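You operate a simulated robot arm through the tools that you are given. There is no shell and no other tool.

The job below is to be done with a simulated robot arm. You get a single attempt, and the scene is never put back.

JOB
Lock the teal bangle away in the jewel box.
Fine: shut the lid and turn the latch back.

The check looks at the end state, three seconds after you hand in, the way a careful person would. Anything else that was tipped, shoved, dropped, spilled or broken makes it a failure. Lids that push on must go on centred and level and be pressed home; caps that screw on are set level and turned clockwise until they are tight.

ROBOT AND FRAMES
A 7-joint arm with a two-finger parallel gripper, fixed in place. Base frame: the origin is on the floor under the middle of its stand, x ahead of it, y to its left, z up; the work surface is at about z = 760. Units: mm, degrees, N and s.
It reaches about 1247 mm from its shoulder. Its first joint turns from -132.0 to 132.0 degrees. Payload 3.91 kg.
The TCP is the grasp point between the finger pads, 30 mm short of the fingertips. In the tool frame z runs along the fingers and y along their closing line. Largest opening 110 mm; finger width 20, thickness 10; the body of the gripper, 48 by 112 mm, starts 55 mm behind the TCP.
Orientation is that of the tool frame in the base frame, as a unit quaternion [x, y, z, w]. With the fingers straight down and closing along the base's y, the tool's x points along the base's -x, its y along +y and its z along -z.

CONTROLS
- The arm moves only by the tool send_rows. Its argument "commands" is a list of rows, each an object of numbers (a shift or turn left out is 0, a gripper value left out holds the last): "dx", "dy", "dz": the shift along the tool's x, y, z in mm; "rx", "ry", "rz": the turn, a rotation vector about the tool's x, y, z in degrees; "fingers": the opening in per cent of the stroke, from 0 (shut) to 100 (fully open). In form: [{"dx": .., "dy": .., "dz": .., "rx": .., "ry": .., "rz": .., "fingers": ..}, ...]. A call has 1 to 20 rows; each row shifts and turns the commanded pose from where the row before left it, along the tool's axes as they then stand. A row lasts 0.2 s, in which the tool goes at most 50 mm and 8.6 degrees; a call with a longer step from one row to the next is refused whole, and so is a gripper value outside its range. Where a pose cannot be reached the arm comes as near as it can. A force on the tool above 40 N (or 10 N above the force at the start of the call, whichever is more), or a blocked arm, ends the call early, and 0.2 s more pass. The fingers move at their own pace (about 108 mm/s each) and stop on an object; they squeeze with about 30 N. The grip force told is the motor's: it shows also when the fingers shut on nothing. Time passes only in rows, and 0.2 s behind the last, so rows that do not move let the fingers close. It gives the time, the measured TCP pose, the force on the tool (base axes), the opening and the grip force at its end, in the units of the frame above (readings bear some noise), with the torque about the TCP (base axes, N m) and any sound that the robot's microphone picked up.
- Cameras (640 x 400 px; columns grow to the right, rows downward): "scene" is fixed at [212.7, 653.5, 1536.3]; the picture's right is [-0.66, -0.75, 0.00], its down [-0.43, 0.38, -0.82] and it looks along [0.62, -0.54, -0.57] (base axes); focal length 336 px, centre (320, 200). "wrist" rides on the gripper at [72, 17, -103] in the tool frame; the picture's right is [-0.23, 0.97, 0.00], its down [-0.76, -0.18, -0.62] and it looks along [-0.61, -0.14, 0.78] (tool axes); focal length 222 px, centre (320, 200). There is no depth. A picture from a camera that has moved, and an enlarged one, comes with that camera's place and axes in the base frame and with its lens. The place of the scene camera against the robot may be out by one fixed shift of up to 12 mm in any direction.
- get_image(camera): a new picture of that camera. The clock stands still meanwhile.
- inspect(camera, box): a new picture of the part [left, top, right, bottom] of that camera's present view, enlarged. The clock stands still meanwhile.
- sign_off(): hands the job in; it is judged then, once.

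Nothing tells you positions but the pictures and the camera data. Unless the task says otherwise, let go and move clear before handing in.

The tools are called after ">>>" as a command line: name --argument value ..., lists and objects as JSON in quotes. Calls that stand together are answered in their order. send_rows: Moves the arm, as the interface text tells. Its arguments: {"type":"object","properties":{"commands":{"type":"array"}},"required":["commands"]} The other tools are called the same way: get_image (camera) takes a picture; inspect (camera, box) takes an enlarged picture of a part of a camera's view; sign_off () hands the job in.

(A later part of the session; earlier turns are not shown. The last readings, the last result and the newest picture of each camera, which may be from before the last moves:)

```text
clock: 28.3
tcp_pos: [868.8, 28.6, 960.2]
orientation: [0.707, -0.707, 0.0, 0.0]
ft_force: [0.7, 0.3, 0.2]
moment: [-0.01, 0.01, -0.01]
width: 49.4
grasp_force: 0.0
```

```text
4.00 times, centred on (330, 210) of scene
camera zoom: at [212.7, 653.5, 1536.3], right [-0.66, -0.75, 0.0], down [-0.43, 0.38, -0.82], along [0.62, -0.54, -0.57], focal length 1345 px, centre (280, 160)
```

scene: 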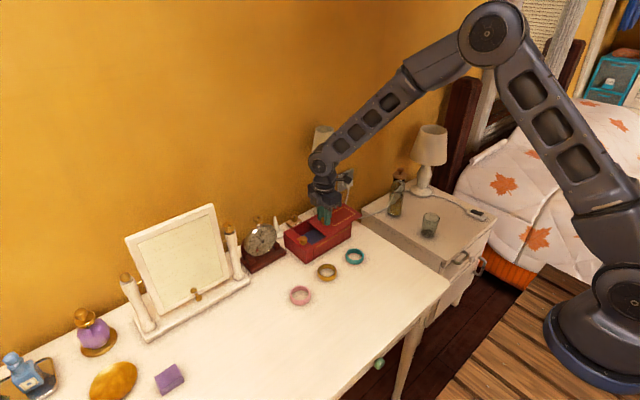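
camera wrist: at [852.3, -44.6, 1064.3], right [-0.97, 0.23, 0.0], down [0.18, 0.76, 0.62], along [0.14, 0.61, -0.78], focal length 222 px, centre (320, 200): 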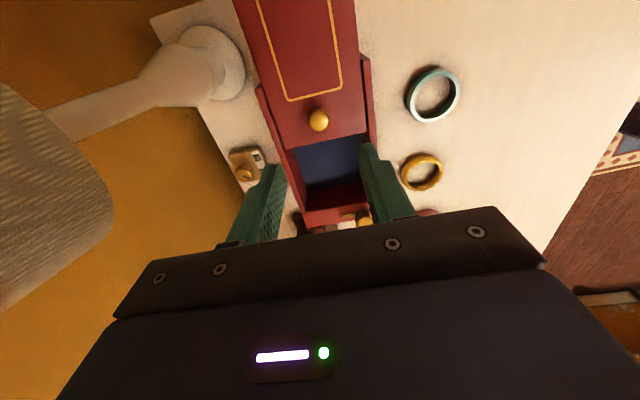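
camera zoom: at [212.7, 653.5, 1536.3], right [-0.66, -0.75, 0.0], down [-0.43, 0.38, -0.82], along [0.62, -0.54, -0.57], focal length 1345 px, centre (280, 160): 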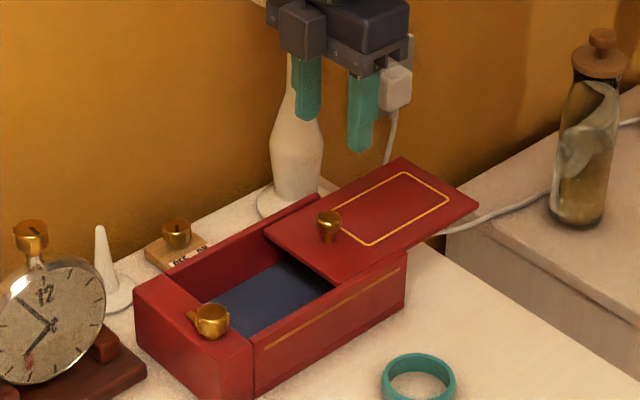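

The lid stays put and the box is open. I'll move away from the lamp toward the teal bangle and refine its position from above.

>>> send_rows --commands '[{"dy": 40}, {"dy": 40, "dx": -8}, {"dy": 40, "dx": -8}, {"dy": 40, "dx": -9}, {"dz": 30}, {}]'

>>> get_image --camera "wrist"

>>> inspect --camera "wrist" --box '[220, 60, 400, 190]'

```text
clock: 29.7
tcp_pos: [709.8, 49.9, 932.4]
orientation: [0.709, -0.706, 0.0, 0.001]
ft_force: [-0.1, -0.8, -0.6]
moment: [0.02, 0.03, -0.03]
width: 49.5
grasp_force: 0.0
```

```text
taken
camera wrist: at [693.0, -21.8, 1037.0], right [-0.97, 0.23, 0.0], down [0.18, 0.76, 0.62], along [0.14, 0.61, -0.78], focal length 222 px, centre (320, 200)
```

wrist: 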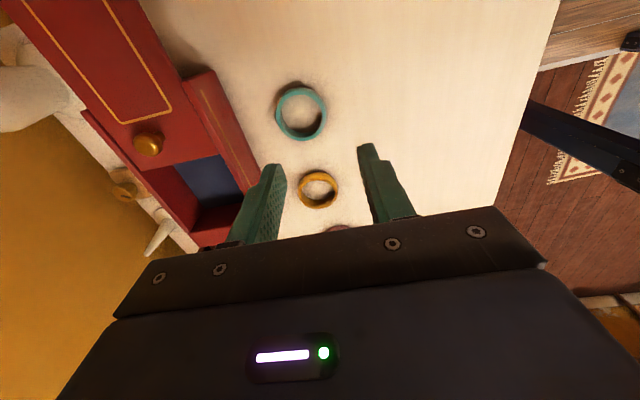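

```text
3.08 times, centred on (310, 125) of wrist
camera zoom: at [693.0, -21.8, 1037.0], right [-0.97, 0.23, 0.0], down [0.18, 0.76, 0.62], along [0.14, 0.61, -0.78], focal length 684 px, centre (351, 431)
```

zoom: 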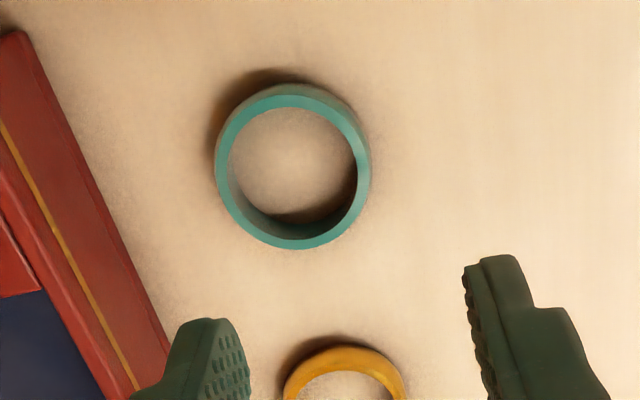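

The bangle centre is near (733, 55), about 58 mm across with a 5 mm wall. I'll check its height from the scene camera.

>>> inspect --camera "scene" --box '[335, 235, 375, 275]'

>>> inspect --camera "scene" --box '[280, 200, 380, 270]'

```text
10.00 times, centred on (355, 255) of scene
camera zoom: at [212.7, 653.5, 1536.3], right [-0.66, -0.75, 0.0], down [-0.43, 0.38, -0.82], along [0.62, -0.54, -0.57], focal length 3363 px, centre (-30, -350)
```

zoom: 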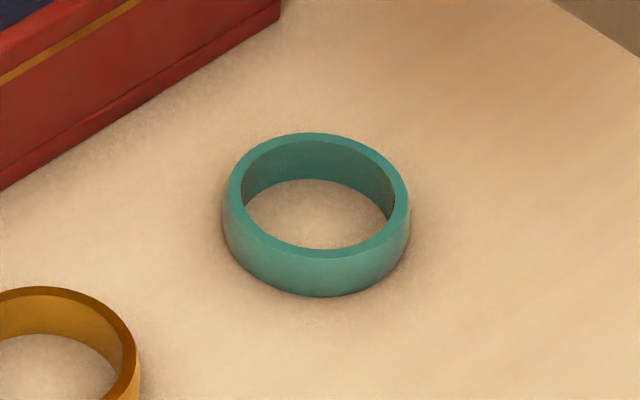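

```text
5.71 times, centred on (330, 235) of scene
camera zoom: at [212.7, 653.5, 1536.3], right [-0.66, -0.75, 0.0], down [-0.43, 0.38, -0.82], along [0.62, -0.54, -0.57], focal length 1922 px, centre (263, 0)
```

zoom: 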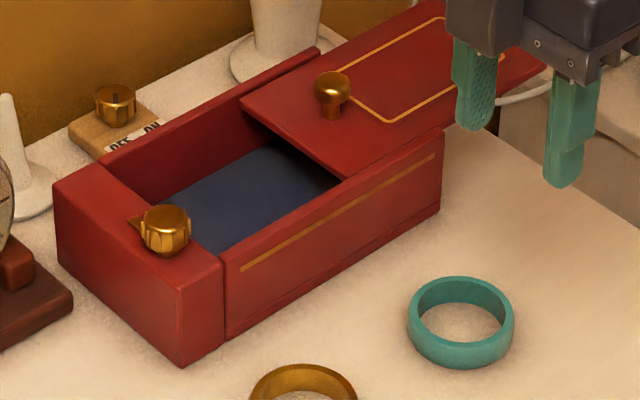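

The bangle is about 15 mm high and 60 mm across. I'll grip its front wall (one finger inside, one outside) at TCP (706, 56), stopping first at tip height 805 to check alignment.

>>> send_rows --commands '[{"dx": -6, "dy": 3.8, "fingers": 28}, {"dz": 35}, {"dz": 35}, {"dz": 25}, {}]'

>>> get_image --camera "wrist"

>>> inspect --camera "wrist" --box '[230, 90, 410, 220]'

>>> inspect --camera "scene" --box '[310, 210, 400, 275]'

```text
clock: 30.9
tcp_pos: [705.5, 54.9, 831.8]
orientation: [0.707, -0.707, 0.0, 0.0]
ft_force: [-0.6, -0.2, 0.0]
moment: [-0.01, 0.04, 0.0]
width: 30.5
grasp_force: 0.2
```

```text
taken
camera wrist: at [689.0, -15.1, 937.7], right [-0.97, 0.23, 0.0], down [0.18, 0.76, 0.62], along [0.14, 0.61, -0.78], focal length 222 px, centre (320, 200)
```

wrist: 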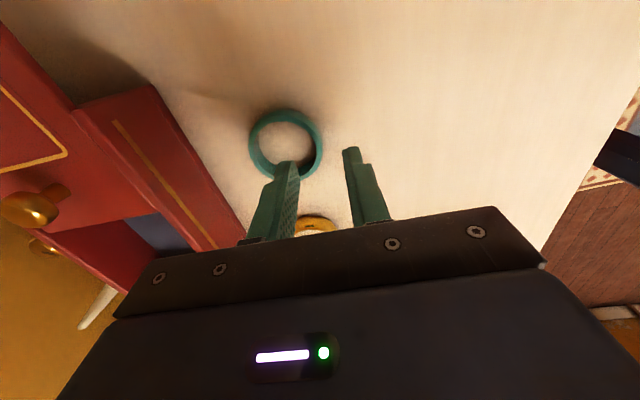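

```text
3.08 times, centred on (320, 155) of wrist
camera zoom: at [689.0, -15.1, 937.7], right [-0.97, 0.23, 0.0], down [0.18, 0.76, 0.62], along [0.14, 0.61, -0.78], focal length 684 px, centre (320, 338)
```

zoom: 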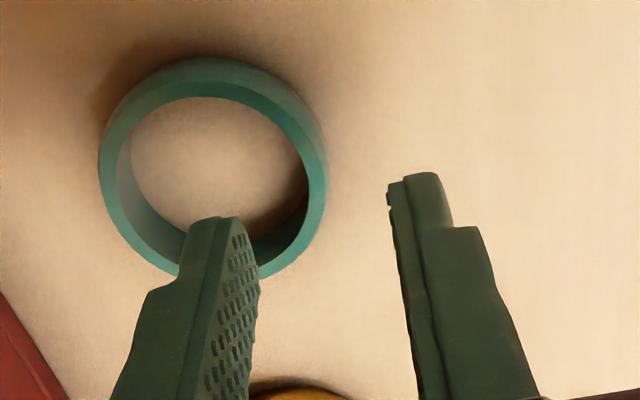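

```text
6.15 times, centred on (355, 242) of scene
camera zoom: at [212.7, 653.5, 1536.3], right [-0.66, -0.75, 0.0], down [-0.43, 0.38, -0.82], along [0.62, -0.54, -0.57], focal length 2070 px, centre (105, -62)
```

zoom: 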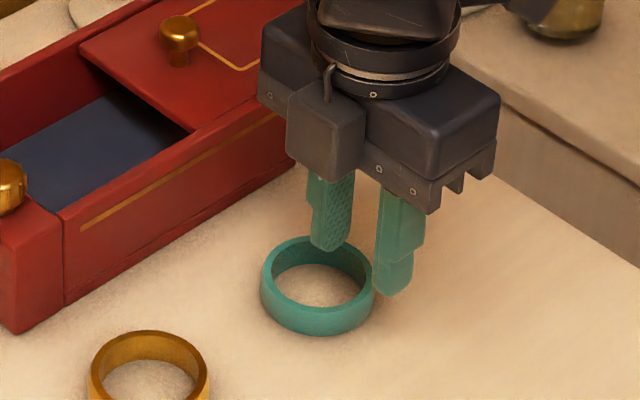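

Alignment looks right: ring centre (733, 55), TCP over its front wall. I'll descend and close.

>>> send_rows --commands '[{"dz": 18}, {"dz": 12}, {"dz": 7}, {}]'

>>> inspect --camera "wrist" --box '[230, 90, 410, 220]'

>>> inspect --camera "scene" --box '[325, 225, 395, 275]'

```text
clock: 31.9
tcp_pos: [706.3, 57.9, 797.4]
orientation: [0.707, -0.707, 0.0, 0.001]
ft_force: [0.8, -0.2, -1.1]
moment: [-0.01, 0.0, 0.02]
width: 30.8
grasp_force: 0.1
```

```text
3.08 times, centred on (320, 155) of wrist
camera zoom: at [690.1, -13.2, 902.8], right [-0.97, 0.23, 0.0], down [0.18, 0.76, 0.62], along [0.14, 0.61, -0.78], focal length 684 px, centre (320, 338)
```

zoom: 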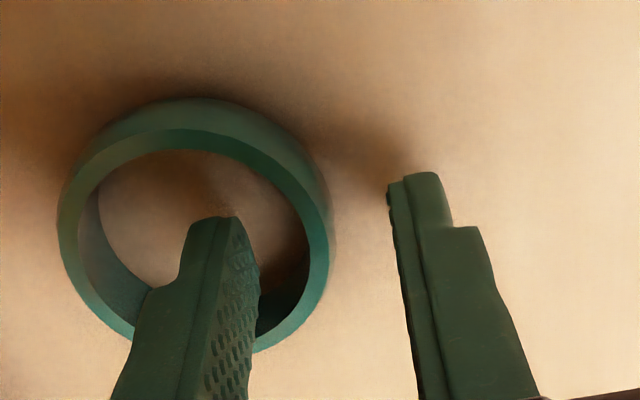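

```text
8.00 times, centred on (360, 250) of scene
camera zoom: at [212.7, 653.5, 1536.3], right [-0.66, -0.75, 0.0], down [-0.43, 0.38, -0.82], along [0.62, -0.54, -0.57], focal length 2690 px, centre (0, -200)
```

zoom: 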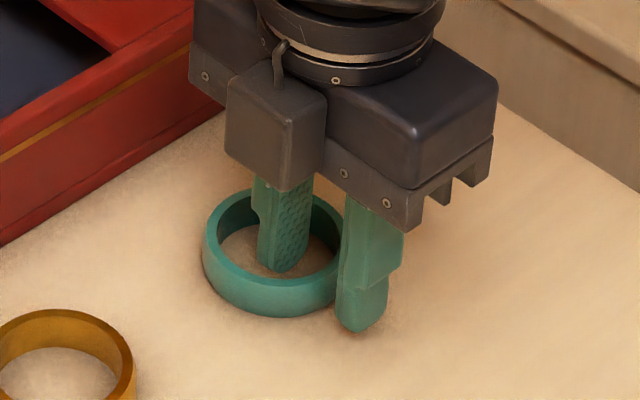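

One finger is inside the ring and one outside. I'll go 2 mm lower, close, and check.

>>> send_rows --commands '[{"dz": 2.5, "dx": 1}, {"fingers": 0}, {}, {}, {}]'

>>> inspect --camera "wrist" --box '[230, 90, 410, 220]'

>>> inspect --camera "scene" --box '[325, 225, 395, 275]'

```text
clock: 33.1
tcp_pos: [706.1, 57.9, 796.1]
orientation: [0.708, -0.707, -0.001, 0.0]
ft_force: [-0.1, -1.3, 0.2]
moment: [0.0, -0.01, 0.01]
width: 5.7
grasp_force: 30.1
```

```text
3.08 times, centred on (320, 155) of wrist
camera zoom: at [689.3, -14.6, 901.1], right [-0.97, 0.23, 0.0], down [0.18, 0.76, 0.62], along [0.14, 0.61, -0.78], focal length 684 px, centre (320, 338)
```

zoom: 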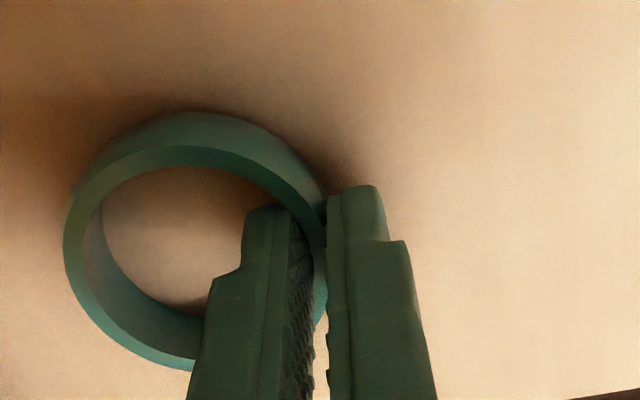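

```text
8.00 times, centred on (360, 250) of scene
camera zoom: at [212.7, 653.5, 1536.3], right [-0.66, -0.75, 0.0], down [-0.43, 0.38, -0.82], along [0.62, -0.54, -0.57], focal length 2690 px, centre (0, -200)
```

zoom: 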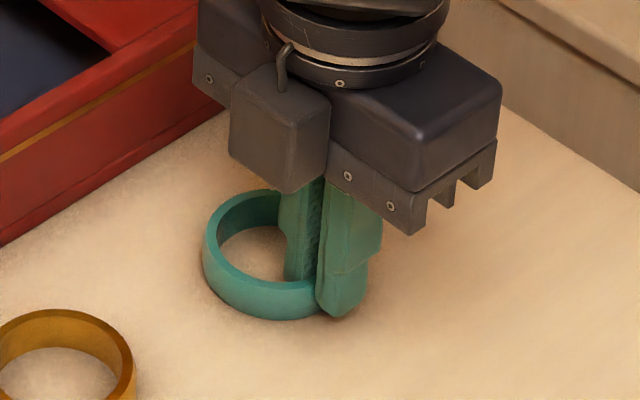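

Gripped at 5.7 mm wall thickness. Lifting straight up and checking that the ring hangs level.

>>> send_rows --commands '[{"dz": -10}, {"dz": -20}, {"dz": -35}, {"dz": -40}, {}]'

>>> get_image --camera "wrist"

>>> inspect --camera "scene" --box '[275, 180, 395, 270]'

```text
clock: 34.3
tcp_pos: [708.2, 54.6, 899.5]
orientation: [0.708, -0.706, 0.0, 0.0]
ft_force: [0.4, 0.5, 0.0]
moment: [-0.04, 0.03, 0.0]
width: 5.8
grasp_force: 30.3
```

```text
taken
camera wrist: at [691.8, -16.8, 1005.1], right [-0.97, 0.23, 0.0], down [0.18, 0.76, 0.62], along [0.14, 0.61, -0.78], focal length 222 px, centre (320, 200)
```

wrist: 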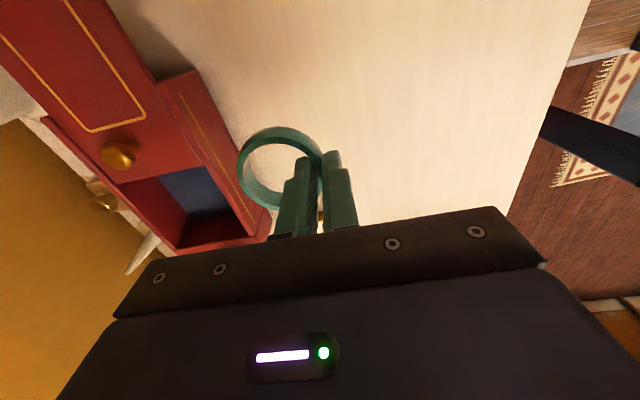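

```text
4.44 times, centred on (335, 225) of scene
camera zoom: at [212.7, 653.5, 1536.3], right [-0.66, -0.75, 0.0], down [-0.43, 0.38, -0.82], along [0.62, -0.54, -0.57], focal length 1495 px, centre (253, 89)
```

zoom: 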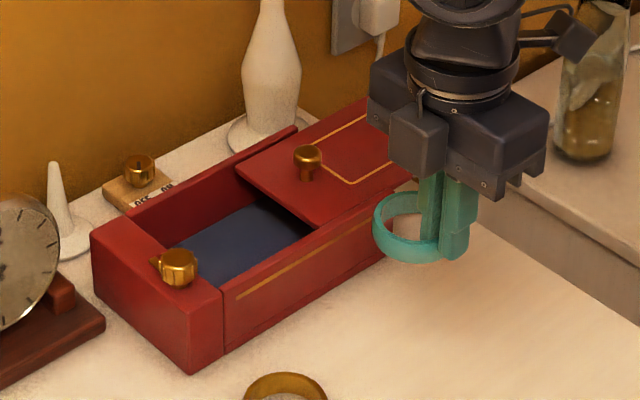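

The ring hangs level and secure. Now moving it above the opening, targeting ring centre (872, 111).

>>> send_rows --commands '[{"dx": -15, "dy": -34}, {"dx": -14, "dy": -34}, {"dx": -14, "dy": -34}, {"dx": -14, "dy": -35}, {}]'

>>> get_image --camera "wrist"

>>> inspect --camera "wrist" --box '[220, 60, 420, 240]'

>>> inspect --camera "scene" --box '[275, 180, 375, 265]'

```text
clock: 35.5
tcp_pos: [844.4, 114.3, 896.5]
orientation: [0.708, -0.706, 0.0, 0.0]
ft_force: [0.0, -0.1, -0.1]
moment: [0.0, 0.03, -0.02]
width: 5.3
grasp_force: 29.7
```

```text
taken
camera wrist: at [828.2, 43.0, 1002.2], right [-0.97, 0.23, 0.0], down [0.18, 0.76, 0.62], along [0.14, 0.61, -0.78], focal length 222 px, centre (320, 200)
```

wrist: 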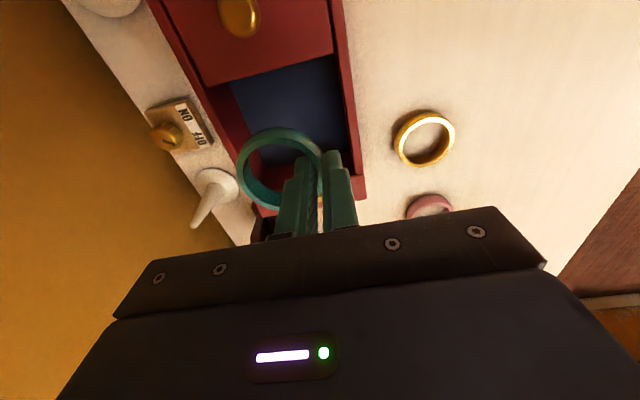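

```text
2.22 times, centred on (320, 150) of wrist
camera zoom: at [828.2, 43.0, 1002.2], right [-0.97, 0.23, 0.0], down [0.18, 0.76, 0.62], along [0.14, 0.61, -0.78], focal length 494 px, centre (320, 311)
```

zoom: 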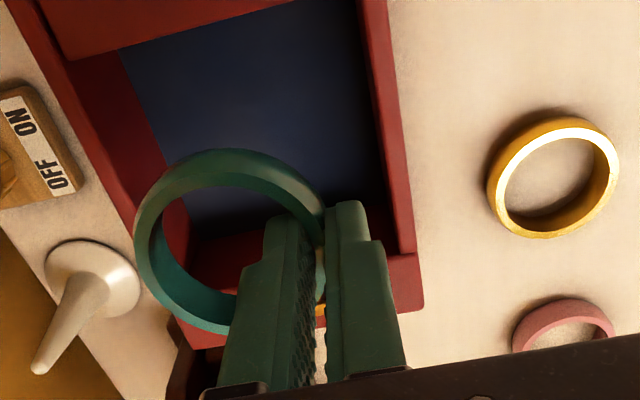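

```text
4.71 times, centred on (325, 222) of scene
camera zoom: at [212.7, 653.5, 1536.3], right [-0.66, -0.75, 0.0], down [-0.43, 0.38, -0.82], along [0.62, -0.54, -0.57], focal length 1582 px, centre (296, 94)
```

zoom: 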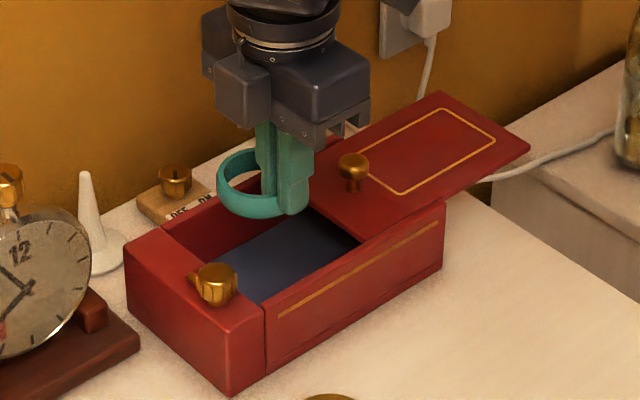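

The ring is centred over the opening (x 821–919, y 61–160), with the floor at about z 767. I'll lower it in.

>>> send_rows --commands '[{"dz": 25}, {"dz": 25}, {"dz": 20}, {"dz": 10}, {"dz": 6}, {}]'

>>> inspect --camera "wrist" --box '[220, 60, 420, 240]'

>>> inspect --camera "scene" --box '[275, 190, 355, 260]'

```text
clock: 36.9
tcp_pos: [843.3, 116.3, 813.7]
orientation: [-0.707, 0.707, 0.001, 0.0]
ft_force: [0.1, -0.3, 0.2]
moment: [-0.01, -0.01, -0.02]
width: 5.5
grasp_force: 30.0
```

```text
2.22 times, centred on (320, 150) of wrist
camera zoom: at [827.4, 44.1, 918.9], right [-0.97, 0.23, 0.0], down [0.18, 0.76, 0.62], along [0.14, 0.61, -0.78], focal length 494 px, centre (320, 311)
```

zoom: 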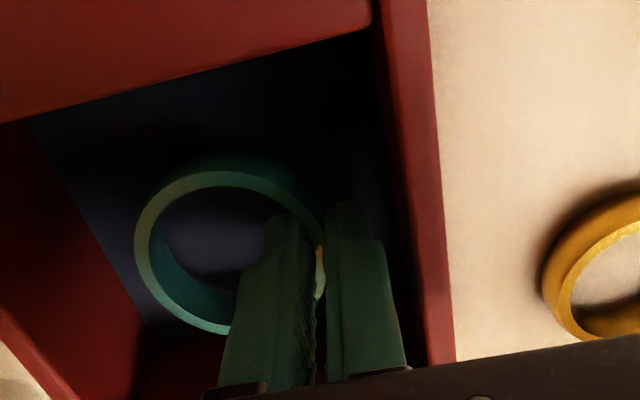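

```text
5.71 times, centred on (315, 225) of scene
camera zoom: at [212.7, 653.5, 1536.3], right [-0.66, -0.75, 0.0], down [-0.43, 0.38, -0.82], along [0.62, -0.54, -0.57], focal length 1922 px, centre (349, 57)
```

zoom: 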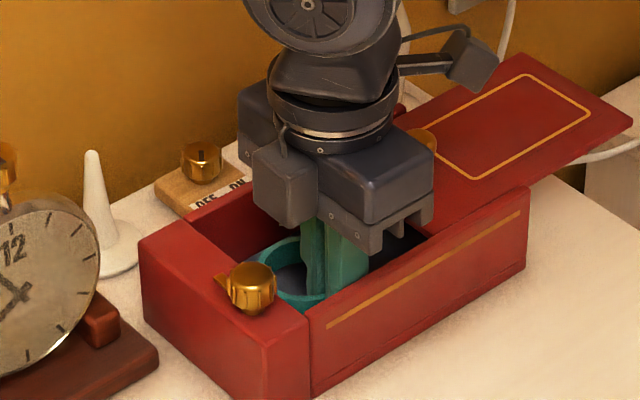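

The ring is inside, about 10 mm above the floor. I'll lower in small steps, feeling for contact.

>>> send_rows --commands '[{"dz": 3}, {"dz": 3}, {}]'

>>> send_rows --commands '[{"dz": 1.5}, {"dz": 1.5}, {}]'

```text
clock: 37.7
tcp_pos: [841.9, 115.5, 806.9]
orientation: [0.707, -0.707, -0.001, 0.0]
ft_force: [-0.3, 0.0, 0.0]
moment: [0.0, 0.02, -0.02]
width: 5.5
grasp_force: 29.9
```

```text
clock: 38.5
tcp_pos: [844.3, 114.6, 805.5]
orientation: [0.708, -0.706, 0.0, 0.0]
ft_force: [-1.9, 0.5, 16.1]
moment: [-0.03, -0.02, 0.02]
width: 5.4
grasp_force: 29.8
```

Contact with the floor felt (16 N). I'll ease up slightly, open the fingers a little, and rise straight out.

>>> send_rows --commands '[{"dz": -0.8}, {"fingers": 15}, {}, {}, {}]'

>>> inspect --camera "wrist" --box '[220, 60, 420, 240]'

```text
clock: 39.7
tcp_pos: [843.4, 116.3, 804.3]
orientation: [0.708, -0.706, 0.0, 0.0]
ft_force: [1.0, 0.1, -0.4]
moment: [-0.02, -0.01, -0.01]
width: 15.8
grasp_force: 0.0
```

```text
2.22 times, centred on (320, 150) of wrist
camera zoom: at [826.6, 43.4, 909.9], right [-0.97, 0.23, 0.0], down [0.18, 0.76, 0.62], along [0.14, 0.61, -0.78], focal length 494 px, centre (320, 311)
```

zoom: 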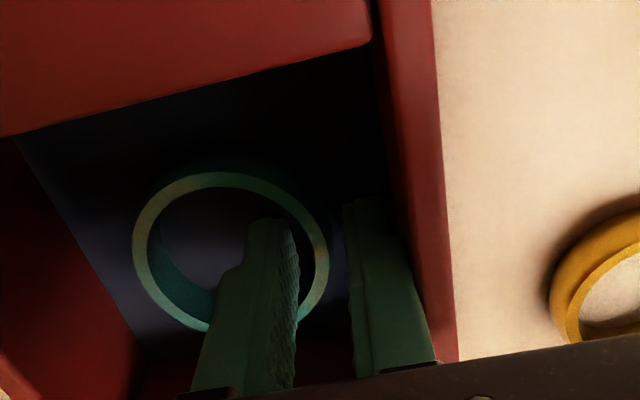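

The ring is free of both fingers. Rising straight up.

>>> send_rows --commands '[{"dz": -10}, {"dz": -20}, {"dz": -35}, {"dz": -40}, {}]'

>>> get_image --camera "wrist"

>>> inspect --camera "scene" --box '[275, 190, 375, 265]'

```text
clock: 40.9
tcp_pos: [844.0, 113.3, 910.0]
orientation: [0.707, -0.707, 0.0, 0.001]
ft_force: [-0.4, 0.3, 0.7]
moment: [-0.01, 0.02, -0.01]
width: 16.6
grasp_force: 0.1
```

```text
taken
camera wrist: at [828.0, 41.1, 1014.8], right [-0.97, 0.23, 0.0], down [0.18, 0.76, 0.62], along [0.14, 0.61, -0.78], focal length 222 px, centre (320, 200)
```

wrist: 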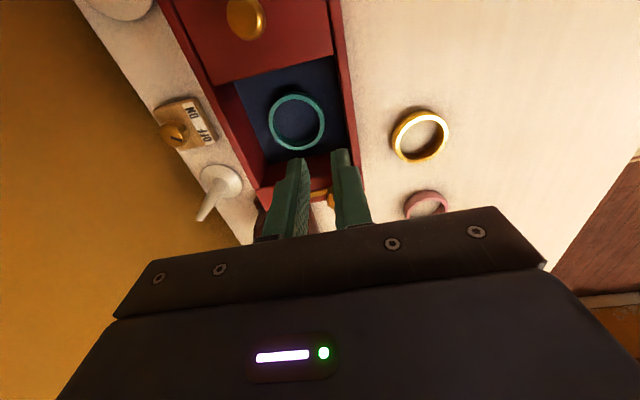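

```text
5.33 times, centred on (325, 228) of scene
camera zoom: at [212.7, 653.5, 1536.3], right [-0.66, -0.75, 0.0], down [-0.43, 0.38, -0.82], along [0.62, -0.54, -0.57], focal length 1794 px, centre (293, 53)
```

zoom: 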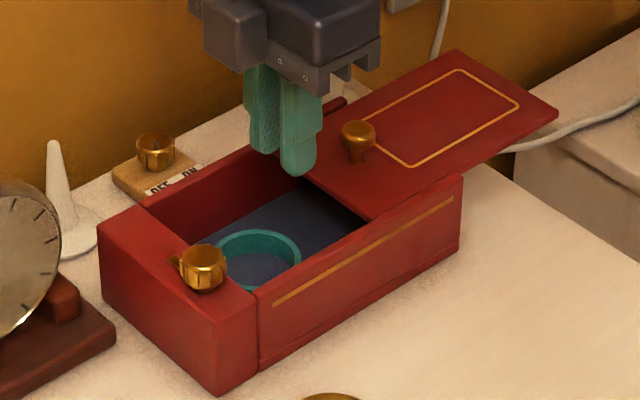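

The bangle lies flat on the box floor. Next I'll go back to the lid knob at about (869, 29) and slide the lid shut.

>>> send_rows --commands '[{"dx": 28, "dy": -8.5, "fingers": 45}, {"dx": 28, "dy": -8.5}, {"dx": 28, "dy": -8.5}, {}]'

>>> inspect --camera "wrist" --box '[220, 60, 420, 220]'

```text
clock: 41.9
tcp_pos: [871.6, 32.7, 909.8]
orientation: [0.708, -0.706, 0.0, 0.0]
ft_force: [0.1, 0.3, -0.4]
moment: [0.03, -0.02, 0.01]
width: 49.6
grasp_force: 0.1
```

```text
2.50 times, centred on (320, 140) of wrist
camera zoom: at [854.0, -40.1, 1015.4], right [-0.97, 0.23, 0.0], down [0.18, 0.76, 0.62], along [0.14, 0.61, -0.78], focal length 555 px, centre (320, 350)
```

zoom: 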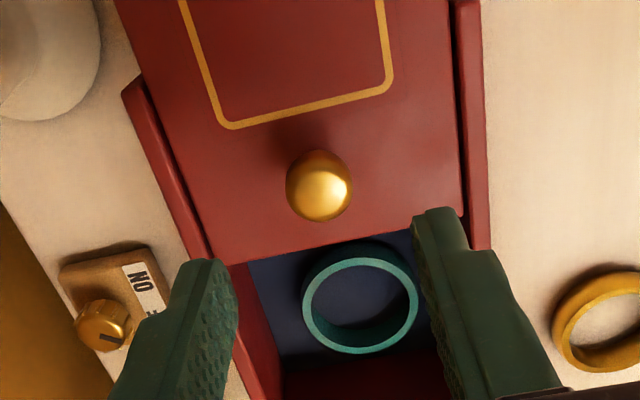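

The knob is at about (869.5, 28), so I need a small correction. Then I'll descend over it.

>>> send_rows --commands '[{"dx": 4, "dy": 1.8}, {"dz": 20}, {"dz": 18}, {"dz": 10}, {"dz": 3}, {}]'

>>> inspect --camera "wrist" --box '[220, 60, 420, 220]'

```text
clock: 43.3
tcp_pos: [867.6, 26.6, 859.5]
orientation: [0.708, -0.707, -0.001, 0.001]
ft_force: [0.3, -0.1, 0.3]
moment: [-0.01, 0.0, 0.01]
width: 49.3
grasp_force: 0.0
```

```text
2.50 times, centred on (320, 140) of wrist
camera zoom: at [850.5, -45.6, 964.4], right [-0.97, 0.23, 0.0], down [0.18, 0.76, 0.62], along [0.14, 0.61, -0.78], focal length 555 px, centre (320, 350)
```

zoom: 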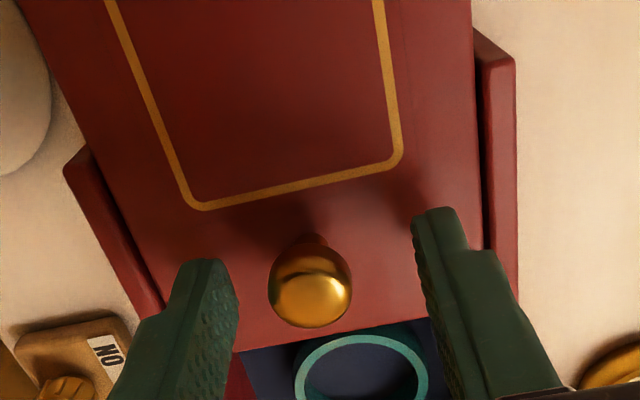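

A fine shift of about +2.5 mm in x and +1 mm in y, then I'll close and begin sliding the lid toward +y.

>>> send_rows --commands '[{"dx": -1.2, "dy": -2.5}, {}, {"fingers": 0}, {}, {}, {}]'

```text
clock: 44.7
tcp_pos: [870.1, 27.6, 859.0]
orientation: [0.708, -0.707, 0.0, 0.0]
ft_force: [9.1, -0.2, -1.4]
moment: [0.05, -0.2, -0.04]
width: 21.1
grasp_force: 45.5
```

The knob is gripped with little side load. Sliding the lid toward +y.

>>> send_rows --commands '[{"dy": -0.5, "dx": -4}, {"dx": -10}, {"dx": -10}, {"dx": -10}, {"dx": -10}, {}]'

```text
clock: 46.1
tcp_pos: [868.9, 73.0, 858.4]
orientation: [0.708, -0.707, 0.0, 0.001]
ft_force: [24.0, 1.1, -14.3]
moment: [-0.07, -0.51, 0.03]
width: 21.2
grasp_force: 44.9
```

The lid is moving well. I'll trim a side load toward +x and continue.

>>> send_rows --commands '[{"dy": -1.0, "dz": 0.3}, {"dx": -10}, {"dx": -10}, {"dx": -10}, {"dx": -10}, {}]'

>>> inspect --camera "scene" --box '[275, 190, 375, 265]'

```text
clock: 47.5
tcp_pos: [870.0, 112.2, 860.5]
orientation: [0.708, -0.706, -0.001, 0.002]
ft_force: [-12.1, 0.0, -13.1]
moment: [-0.08, 0.18, 0.01]
width: 21.2
grasp_force: 44.8
```

```text
5.33 times, centred on (325, 228) of scene
camera zoom: at [212.7, 653.5, 1536.3], right [-0.66, -0.75, 0.0], down [-0.43, 0.38, -0.82], along [0.62, -0.54, -0.57], focal length 1794 px, centre (293, 53)
```

zoom: 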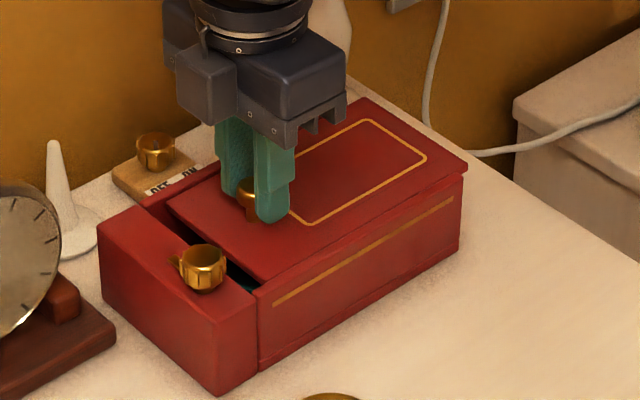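

About 14 mm remain. I'll finish with small steps until it meets the stop.

>>> send_rows --commands '[{"dx": -5, "dz": 0.3}, {"dx": -5}, {"dx": -2}, {}]'

>>> send_rows --commands '[{"dx": -1.5}, {"dx": -1.5}, {}]'

>>> inspect --camera "scene" --box '[275, 200, 345, 260]'

>>> inspect --camera "wrist" --box '[220, 60, 420, 220]'

```text
clock: 48.5
tcp_pos: [869.4, 125.0, 859.5]
orientation: [0.707, -0.707, 0.0, 0.001]
ft_force: [-21.8, 0.3, -4.7]
moment: [0.05, 0.4, 0.02]
width: 21.2
grasp_force: 45.1
```

```text
clock: 49.3
tcp_pos: [870.6, 126.9, 859.6]
orientation: [-0.707, 0.707, 0.0, -0.001]
ft_force: [-30.9, -9.0, -6.8]
moment: [-0.17, 0.58, 0.0]
width: 21.3
grasp_force: 45.2
```

```text
6.67 times, centred on (310, 230) of scene
camera zoom: at [212.7, 653.5, 1536.3], right [-0.66, -0.75, 0.0], down [-0.43, 0.38, -0.82], along [0.62, -0.54, -0.57], focal length 2242 px, centre (387, 0)
```

zoom: 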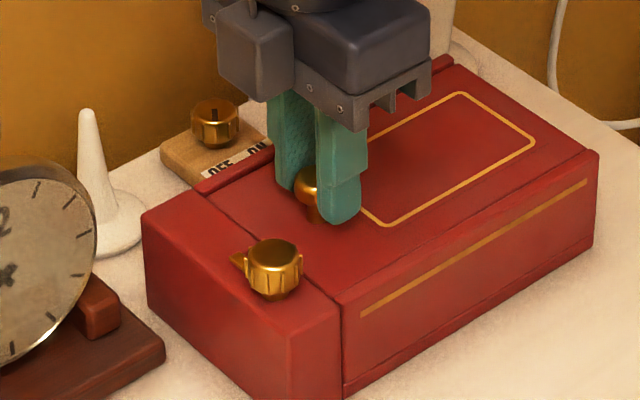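

```text
2.50 times, centred on (320, 140) of wrist
camera zoom: at [853.8, 54.7, 964.7], right [-0.97, 0.23, 0.0], down [0.18, 0.76, 0.62], along [0.14, 0.61, -0.78], focal length 555 px, centre (320, 350)
```

zoom: 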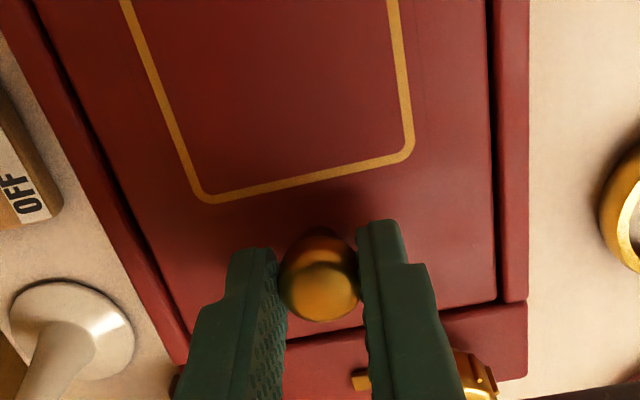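

The y-force of -9 N suggests the lid is meeting its stop. I'll relieve the x load and press gently +y to be sure it's home.

>>> send_rows --commands '[{"dy": 1.3}, {"dx": -0.7}, {}]'

>>> inspect --camera "wrist" --box '[270, 130, 390, 230]'

```text
clock: 50.1
tcp_pos: [870.4, 126.7, 859.0]
orientation: [-0.707, 0.707, 0.0, 0.0]
ft_force: [-15.1, -17.0, -3.8]
moment: [-0.4, 0.28, 0.0]
width: 21.0
grasp_force: 45.1
```

```text
4.00 times, centred on (330, 180) of wrist
camera zoom: at [853.4, 54.8, 964.6], right [-0.97, 0.23, 0.0], down [0.18, 0.76, 0.62], along [0.14, 0.61, -0.78], focal length 888 px, centre (280, 280)
```

zoom: 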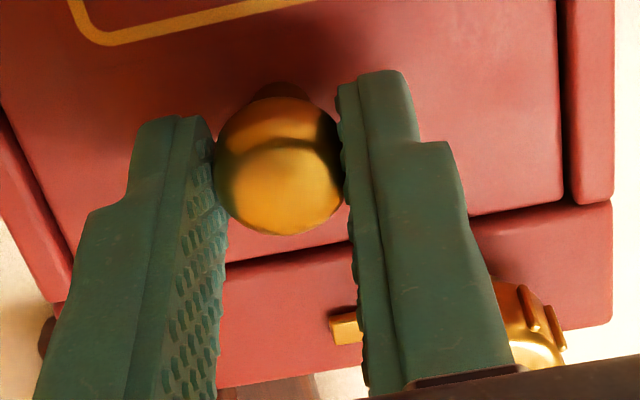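

The lid is firmly shut: it held 17 N against the stop and is back at its original position. I'll release the knob, rise, and turn the gripper to re-grasp the latch hub with its lever now at +x.

>>> send_rows --commands '[{"fingers": 45}, {}, {}, {"dz": -20}, {"dz": -32}, {}]'

>>> inspect --camera "wrist" --box '[220, 60, 420, 220]'

>>> inspect --camera "scene" --box '[275, 200, 365, 260]'

```text
clock: 51.5
tcp_pos: [869.7, 129.6, 911.2]
orientation: [0.707, -0.707, 0.0, 0.0]
ft_force: [0.7, 0.3, -0.8]
moment: [0.05, -0.01, -0.03]
width: 49.5
grasp_force: 0.1
```

```text
2.50 times, centred on (320, 140) of wrist
camera zoom: at [853.1, 56.7, 1016.4], right [-0.97, 0.23, 0.0], down [0.18, 0.76, 0.62], along [0.14, 0.61, -0.78], focal length 555 px, centre (320, 350)
```

zoom: 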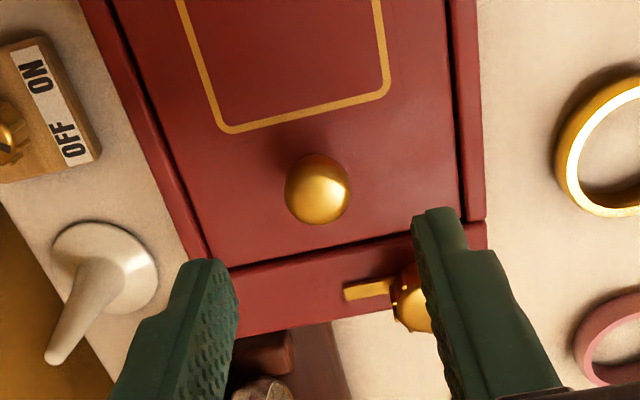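

```text
6.67 times, centred on (320, 230) of scene
camera zoom: at [212.7, 653.5, 1536.3], right [-0.66, -0.75, 0.0], down [-0.43, 0.38, -0.82], along [0.62, -0.54, -0.57], focal length 2242 px, centre (320, 0)
```

zoom: 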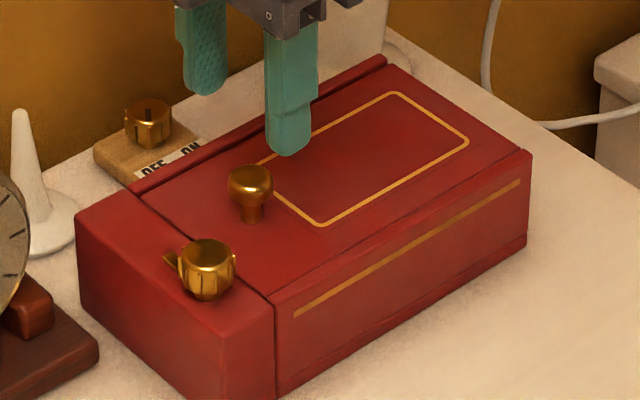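

The lid is closed flush. I'll move above the hub and rotate to the orientation in which I released it.

>>> send_rows --commands '[{"dx": -25, "dy": 15}, {"dx": -25, "dy": 15}, {"rz": -8.5}, {"rz": -8.5}, {"rz": -8.5}, {"rz": -8.5}, {"rz": -8.5}, {"rz": -8.5}, {"rz": -8.5}, {"rz": -8.5}, {"rz": -8.5}, {"rz": -4.5}, {}]'

>>> inspect --camera "wrist" --box '[220, 60, 420, 220]'

```text
clock: 54.3
tcp_pos: [840.0, 177.2, 910.3]
orientation: [0.997, -0.077, 0.0, 0.0]
ft_force: [-0.6, 0.2, 0.3]
moment: [0.01, -0.01, 0.0]
width: 49.5
grasp_force: 0.1
```

```text
2.50 times, centred on (320, 140) of wrist
camera zoom: at [909.1, 150.4, 1015.7], right [-0.37, -0.93, 0.0], down [-0.72, 0.29, 0.62], along [-0.58, 0.23, -0.78], focal length 555 px, centre (320, 350)
```

zoom: 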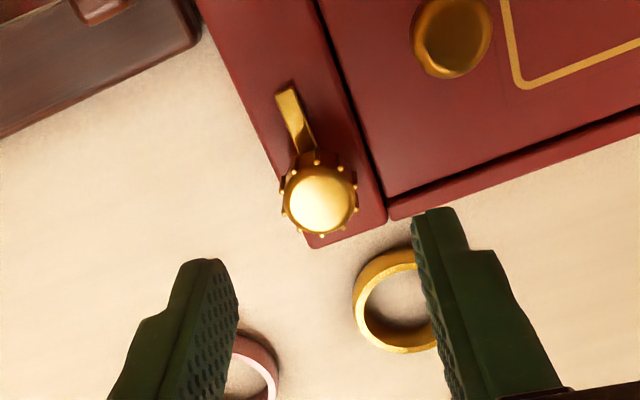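

The hub is right under the TCP at about (840, 177). Descending and closing.

>>> send_rows --commands '[{"dz": 18}, {"dz": 18}, {"dz": 10}, {"dz": 5}, {}, {"fingers": 0}, {}, {}, {}]'

>>> inspect --camera "wrist" --box '[220, 80, 420, 240]'

```text
clock: 56.3
tcp_pos: [838.7, 178.7, 860.2]
orientation: [0.997, -0.077, 0.0, 0.0]
ft_force: [5.0, 11.0, -5.2]
moment: [0.19, -0.7, -0.07]
width: 25.5
grasp_force: 44.6
```

```text
2.50 times, centred on (320, 160) of wrist
camera zoom: at [908.9, 150.4, 964.6], right [-0.38, -0.93, 0.0], down [-0.72, 0.29, 0.62], along [-0.58, 0.23, -0.78], focal length 555 px, centre (320, 300)
```

zoom: 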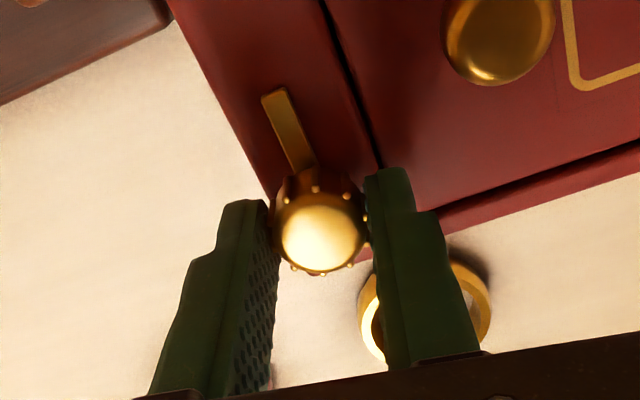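

The hub is gripped again. I'll turn it back clockwise (from above) in stages.

>>> send_rows --commands '[{"dy": -0.5}, {"rz": 5}, {"rz": 5}, {"rz": 5}, {"rz": 5}, {"rz": 5}, {"rz": 5}, {}]'

>>> inspect --camera "wrist" --box '[220, 80, 420, 240]'

```text
clock: 58.1
tcp_pos: [839.5, 178.4, 859.2]
orientation: [0.942, -0.334, 0.0, 0.0]
ft_force: [4.7, 8.5, -12.5]
moment: [0.08, -0.2, 0.0]
width: 25.6
grasp_force: 44.8
```

```text
2.50 times, centred on (320, 160) of wrist
camera zoom: at [885.7, 120.0, 964.7], right [-0.79, -0.61, 0.0], down [-0.48, 0.62, 0.62], along [-0.38, 0.49, -0.78], focal length 555 px, centre (320, 300)
```

zoom: 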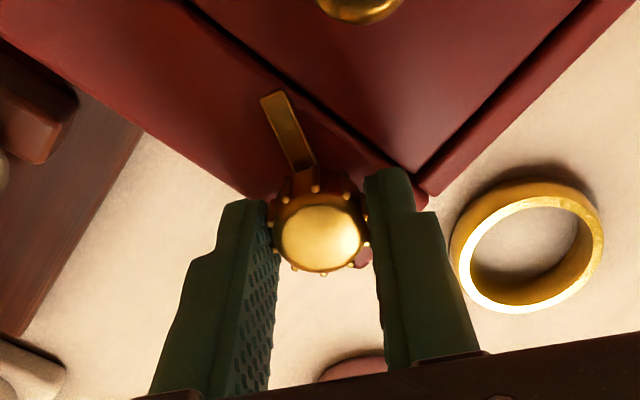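

The latch follows the tool, with low forces. Turning a further 40°.

>>> send_rows --commands '[{"rz": 5, "dy": -0.4}, {"rz": 5}, {"rz": 5}, {"rz": 5}, {"rz": 5}, {"rz": 5}, {"rz": 5}, {"rz": 5}, {}]'

>>> inspect --camera "wrist" --box '[220, 80, 420, 240]'

```text
clock: 60.1
tcp_pos: [840.8, 178.9, 859.0]
orientation: [0.771, -0.636, 0.0, 0.0]
ft_force: [-1.6, 8.9, -6.2]
moment: [-0.14, -0.03, -0.02]
width: 25.2
grasp_force: 45.2
```

```text
2.50 times, centred on (320, 160) of wrist
camera zoom: at [837.6, 104.4, 964.8], right [-1.0, 0.04, 0.0], down [0.03, 0.78, 0.62], along [0.02, 0.62, -0.78], focal length 555 px, centre (320, 300)
```

zoom: 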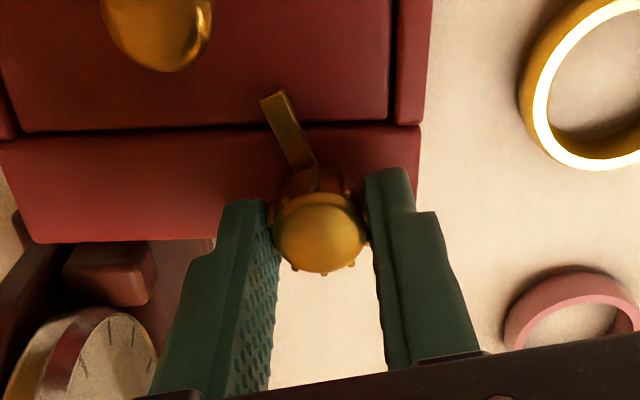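

The lever is over the lid again, about 19° short of where it started. Turning the rest in small steps until it meets the stop.

>>> send_rows --commands '[{"rz": 5}, {"rz": 5}, {"rz": 5}, {}]'

>>> send_rows --commands '[{"rz": 3}, {"rz": 3}, {}]'

>>> inspect --camera "wrist" --box '[220, 80, 420, 240]'

```text
clock: 61.1
tcp_pos: [839.7, 177.5, 860.0]
orientation: [-0.682, 0.731, 0.001, 0.0]
ft_force: [-1.6, -0.6, 1.7]
moment: [0.77, -0.05, 0.0]
width: 25.3
grasp_force: 44.7
```

```text
clock: 61.9
tcp_pos: [839.8, 177.0, 860.0]
orientation: [-0.643, 0.766, -0.001, -0.001]
ft_force: [0.3, -1.5, -0.1]
moment: [-1.09, 0.05, -0.03]
width: 25.4
grasp_force: 44.7
```

```text
2.50 times, centred on (320, 160) of wrist
camera zoom: at [811.3, 110.4, 964.9], right [-0.92, 0.39, 0.0], down [0.31, 0.72, 0.62], along [0.24, 0.57, -0.78], focal length 555 px, centre (320, 300)
```

zoom: 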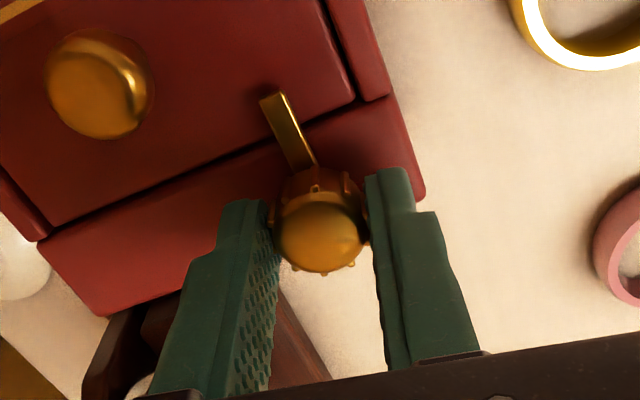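

The lever looks back at its starting direction, but I've felt no stop torque yet. I'll turn slightly further to seat it.

>>> send_rows --commands '[{"rz": 3}, {"rz": 3}, {}]'

>>> inspect --camera "wrist" --box '[220, 80, 420, 240]'

>>> inspect --camera "scene" --box '[280, 210, 340, 260]'

```text
clock: 62.7
tcp_pos: [841.7, 179.4, 860.7]
orientation: [-0.602, 0.798, -0.001, 0.001]
ft_force: [20.9, 3.2, -1.6]
moment: [-0.2, -0.48, 0.6]
width: 25.3
grasp_force: 44.9
```

```text
2.50 times, centred on (320, 160) of wrist
camera zoom: at [804.3, 114.5, 964.7], right [-0.87, 0.49, 0.0], down [0.38, 0.68, 0.62], along [0.3, 0.54, -0.78], focal length 555 px, centre (320, 300)
```

zoom: 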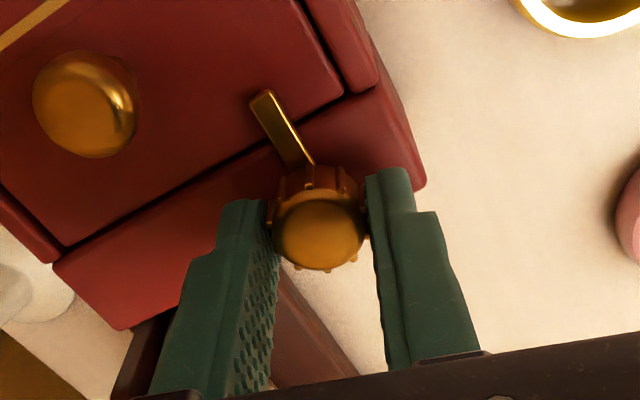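

```text
8.00 times, centred on (310, 235) of scene
camera zoom: at [212.7, 653.5, 1536.3], right [-0.66, -0.75, 0.0], down [-0.43, 0.38, -0.82], along [0.62, -0.54, -0.57], focal length 2690 px, centre (400, -80)
```

zoom: 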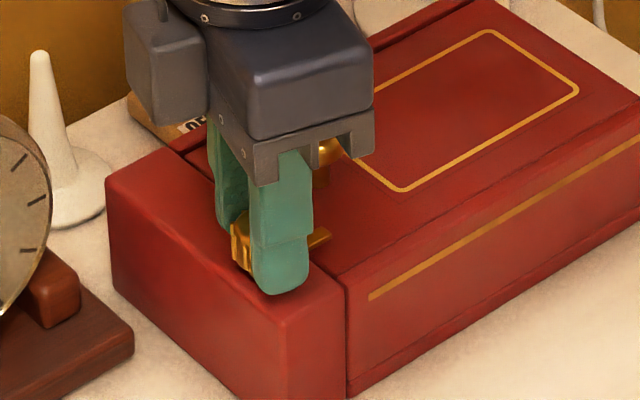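

Torque reached 0.6 N·m, so the latch is back at its stop with the lever over the lid. I'll release and rise clear.

>>> send_rows --commands '[{"fingers": 45}, {}, {}, {"dz": -20}, {"dz": -40}, {"dz": -40}, {}]'

>>> inspect --camera "wrist" --box '[220, 40, 420, 200]'

>>> inspect --camera "scene" --box '[270, 200, 350, 260]'

```text
clock: 64.3
tcp_pos: [837.5, 175.0, 960.3]
orientation: [-0.602, 0.799, 0.001, 0.0]
ft_force: [-0.9, -0.2, 0.0]
moment: [0.02, 0.01, -0.01]
width: 49.5
grasp_force: 0.0
```

```text
2.50 times, centred on (320, 120) of wrist
camera zoom: at [801.4, 110.8, 1065.7], right [-0.87, 0.49, 0.0], down [0.38, 0.68, 0.62], along [0.3, 0.54, -0.78], focal length 555 px, centre (320, 400)
```

zoom: 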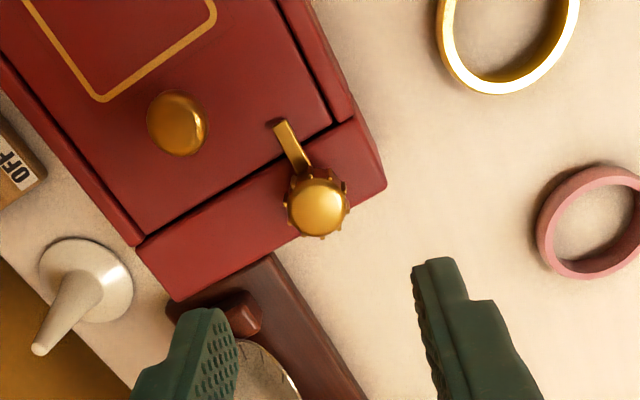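

```text
6.67 times, centred on (310, 230) of scene
camera zoom: at [212.7, 653.5, 1536.3], right [-0.66, -0.75, 0.0], down [-0.43, 0.38, -0.82], along [0.62, -0.54, -0.57], focal length 2242 px, centre (387, 0)
```

zoom: 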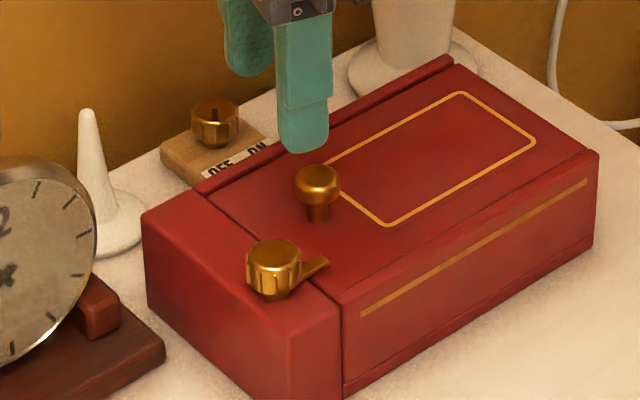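

The box looks as it did at the start, with the lid flush and the lever over it. I'll move the arm clear, up and back toward the robot, and do a final check of the whole scene.

>>> send_rows --commands '[{"dz": -40}, {"dz": -30, "dx": 5, "dy": 18}, {"dx": 10, "dy": 36}, {"dx": 10, "dy": 36}, {"dx": 10, "dy": 36}, {"dx": 10, "dy": 36}, {}]'

>>> get_image --camera "scene"

>>> inspect --camera "scene" --box '[230, 190, 390, 310]'

>>> get_image --camera "wrist"

```text
clock: 65.9
tcp_pos: [670.1, 179.3, 1030.9]
orientation: [-0.603, 0.798, 0.0, 0.0]
ft_force: [0.7, 0.2, -0.2]
moment: [-0.01, 0.0, 0.03]
width: 49.8
grasp_force: 0.1
```

```text
taken
```

scene: 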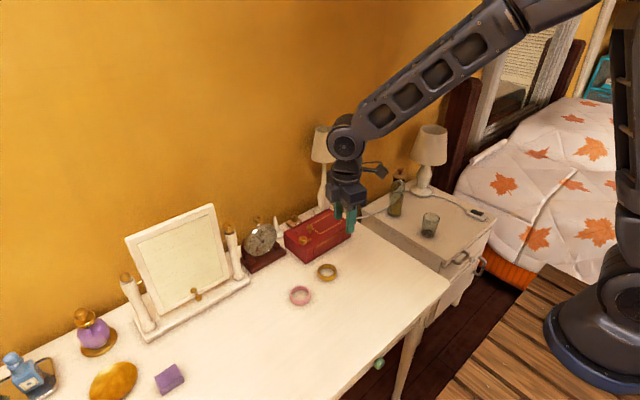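

```text
3.33 times, centred on (310, 250) of scene
camera zoom: at [212.7, 653.5, 1536.3], right [-0.66, -0.75, 0.0], down [-0.43, 0.38, -0.82], along [0.62, -0.54, -0.57], focal length 1121 px, centre (353, 33)
```

zoom: 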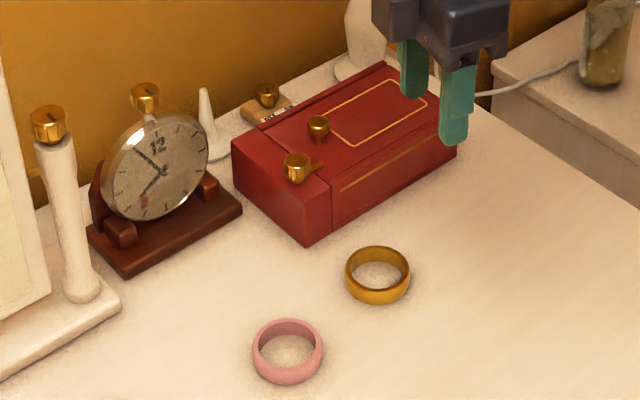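

```text
taken
camera wrist: at [634.1, 114.5, 1136.0], right [-0.87, 0.49, 0.0], down [0.38, 0.68, 0.62], along [0.3, 0.54, -0.78], focal length 222 px, centre (320, 200)
```

wrist: 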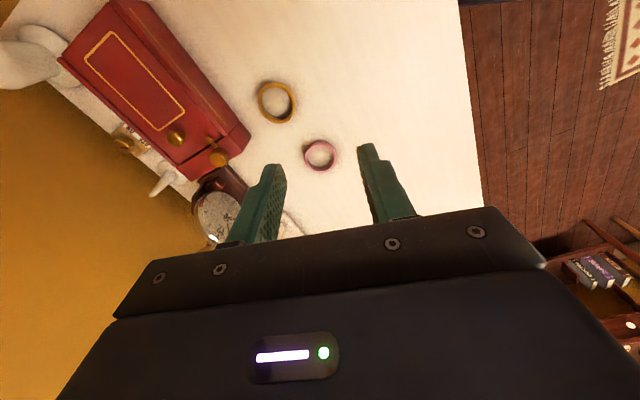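

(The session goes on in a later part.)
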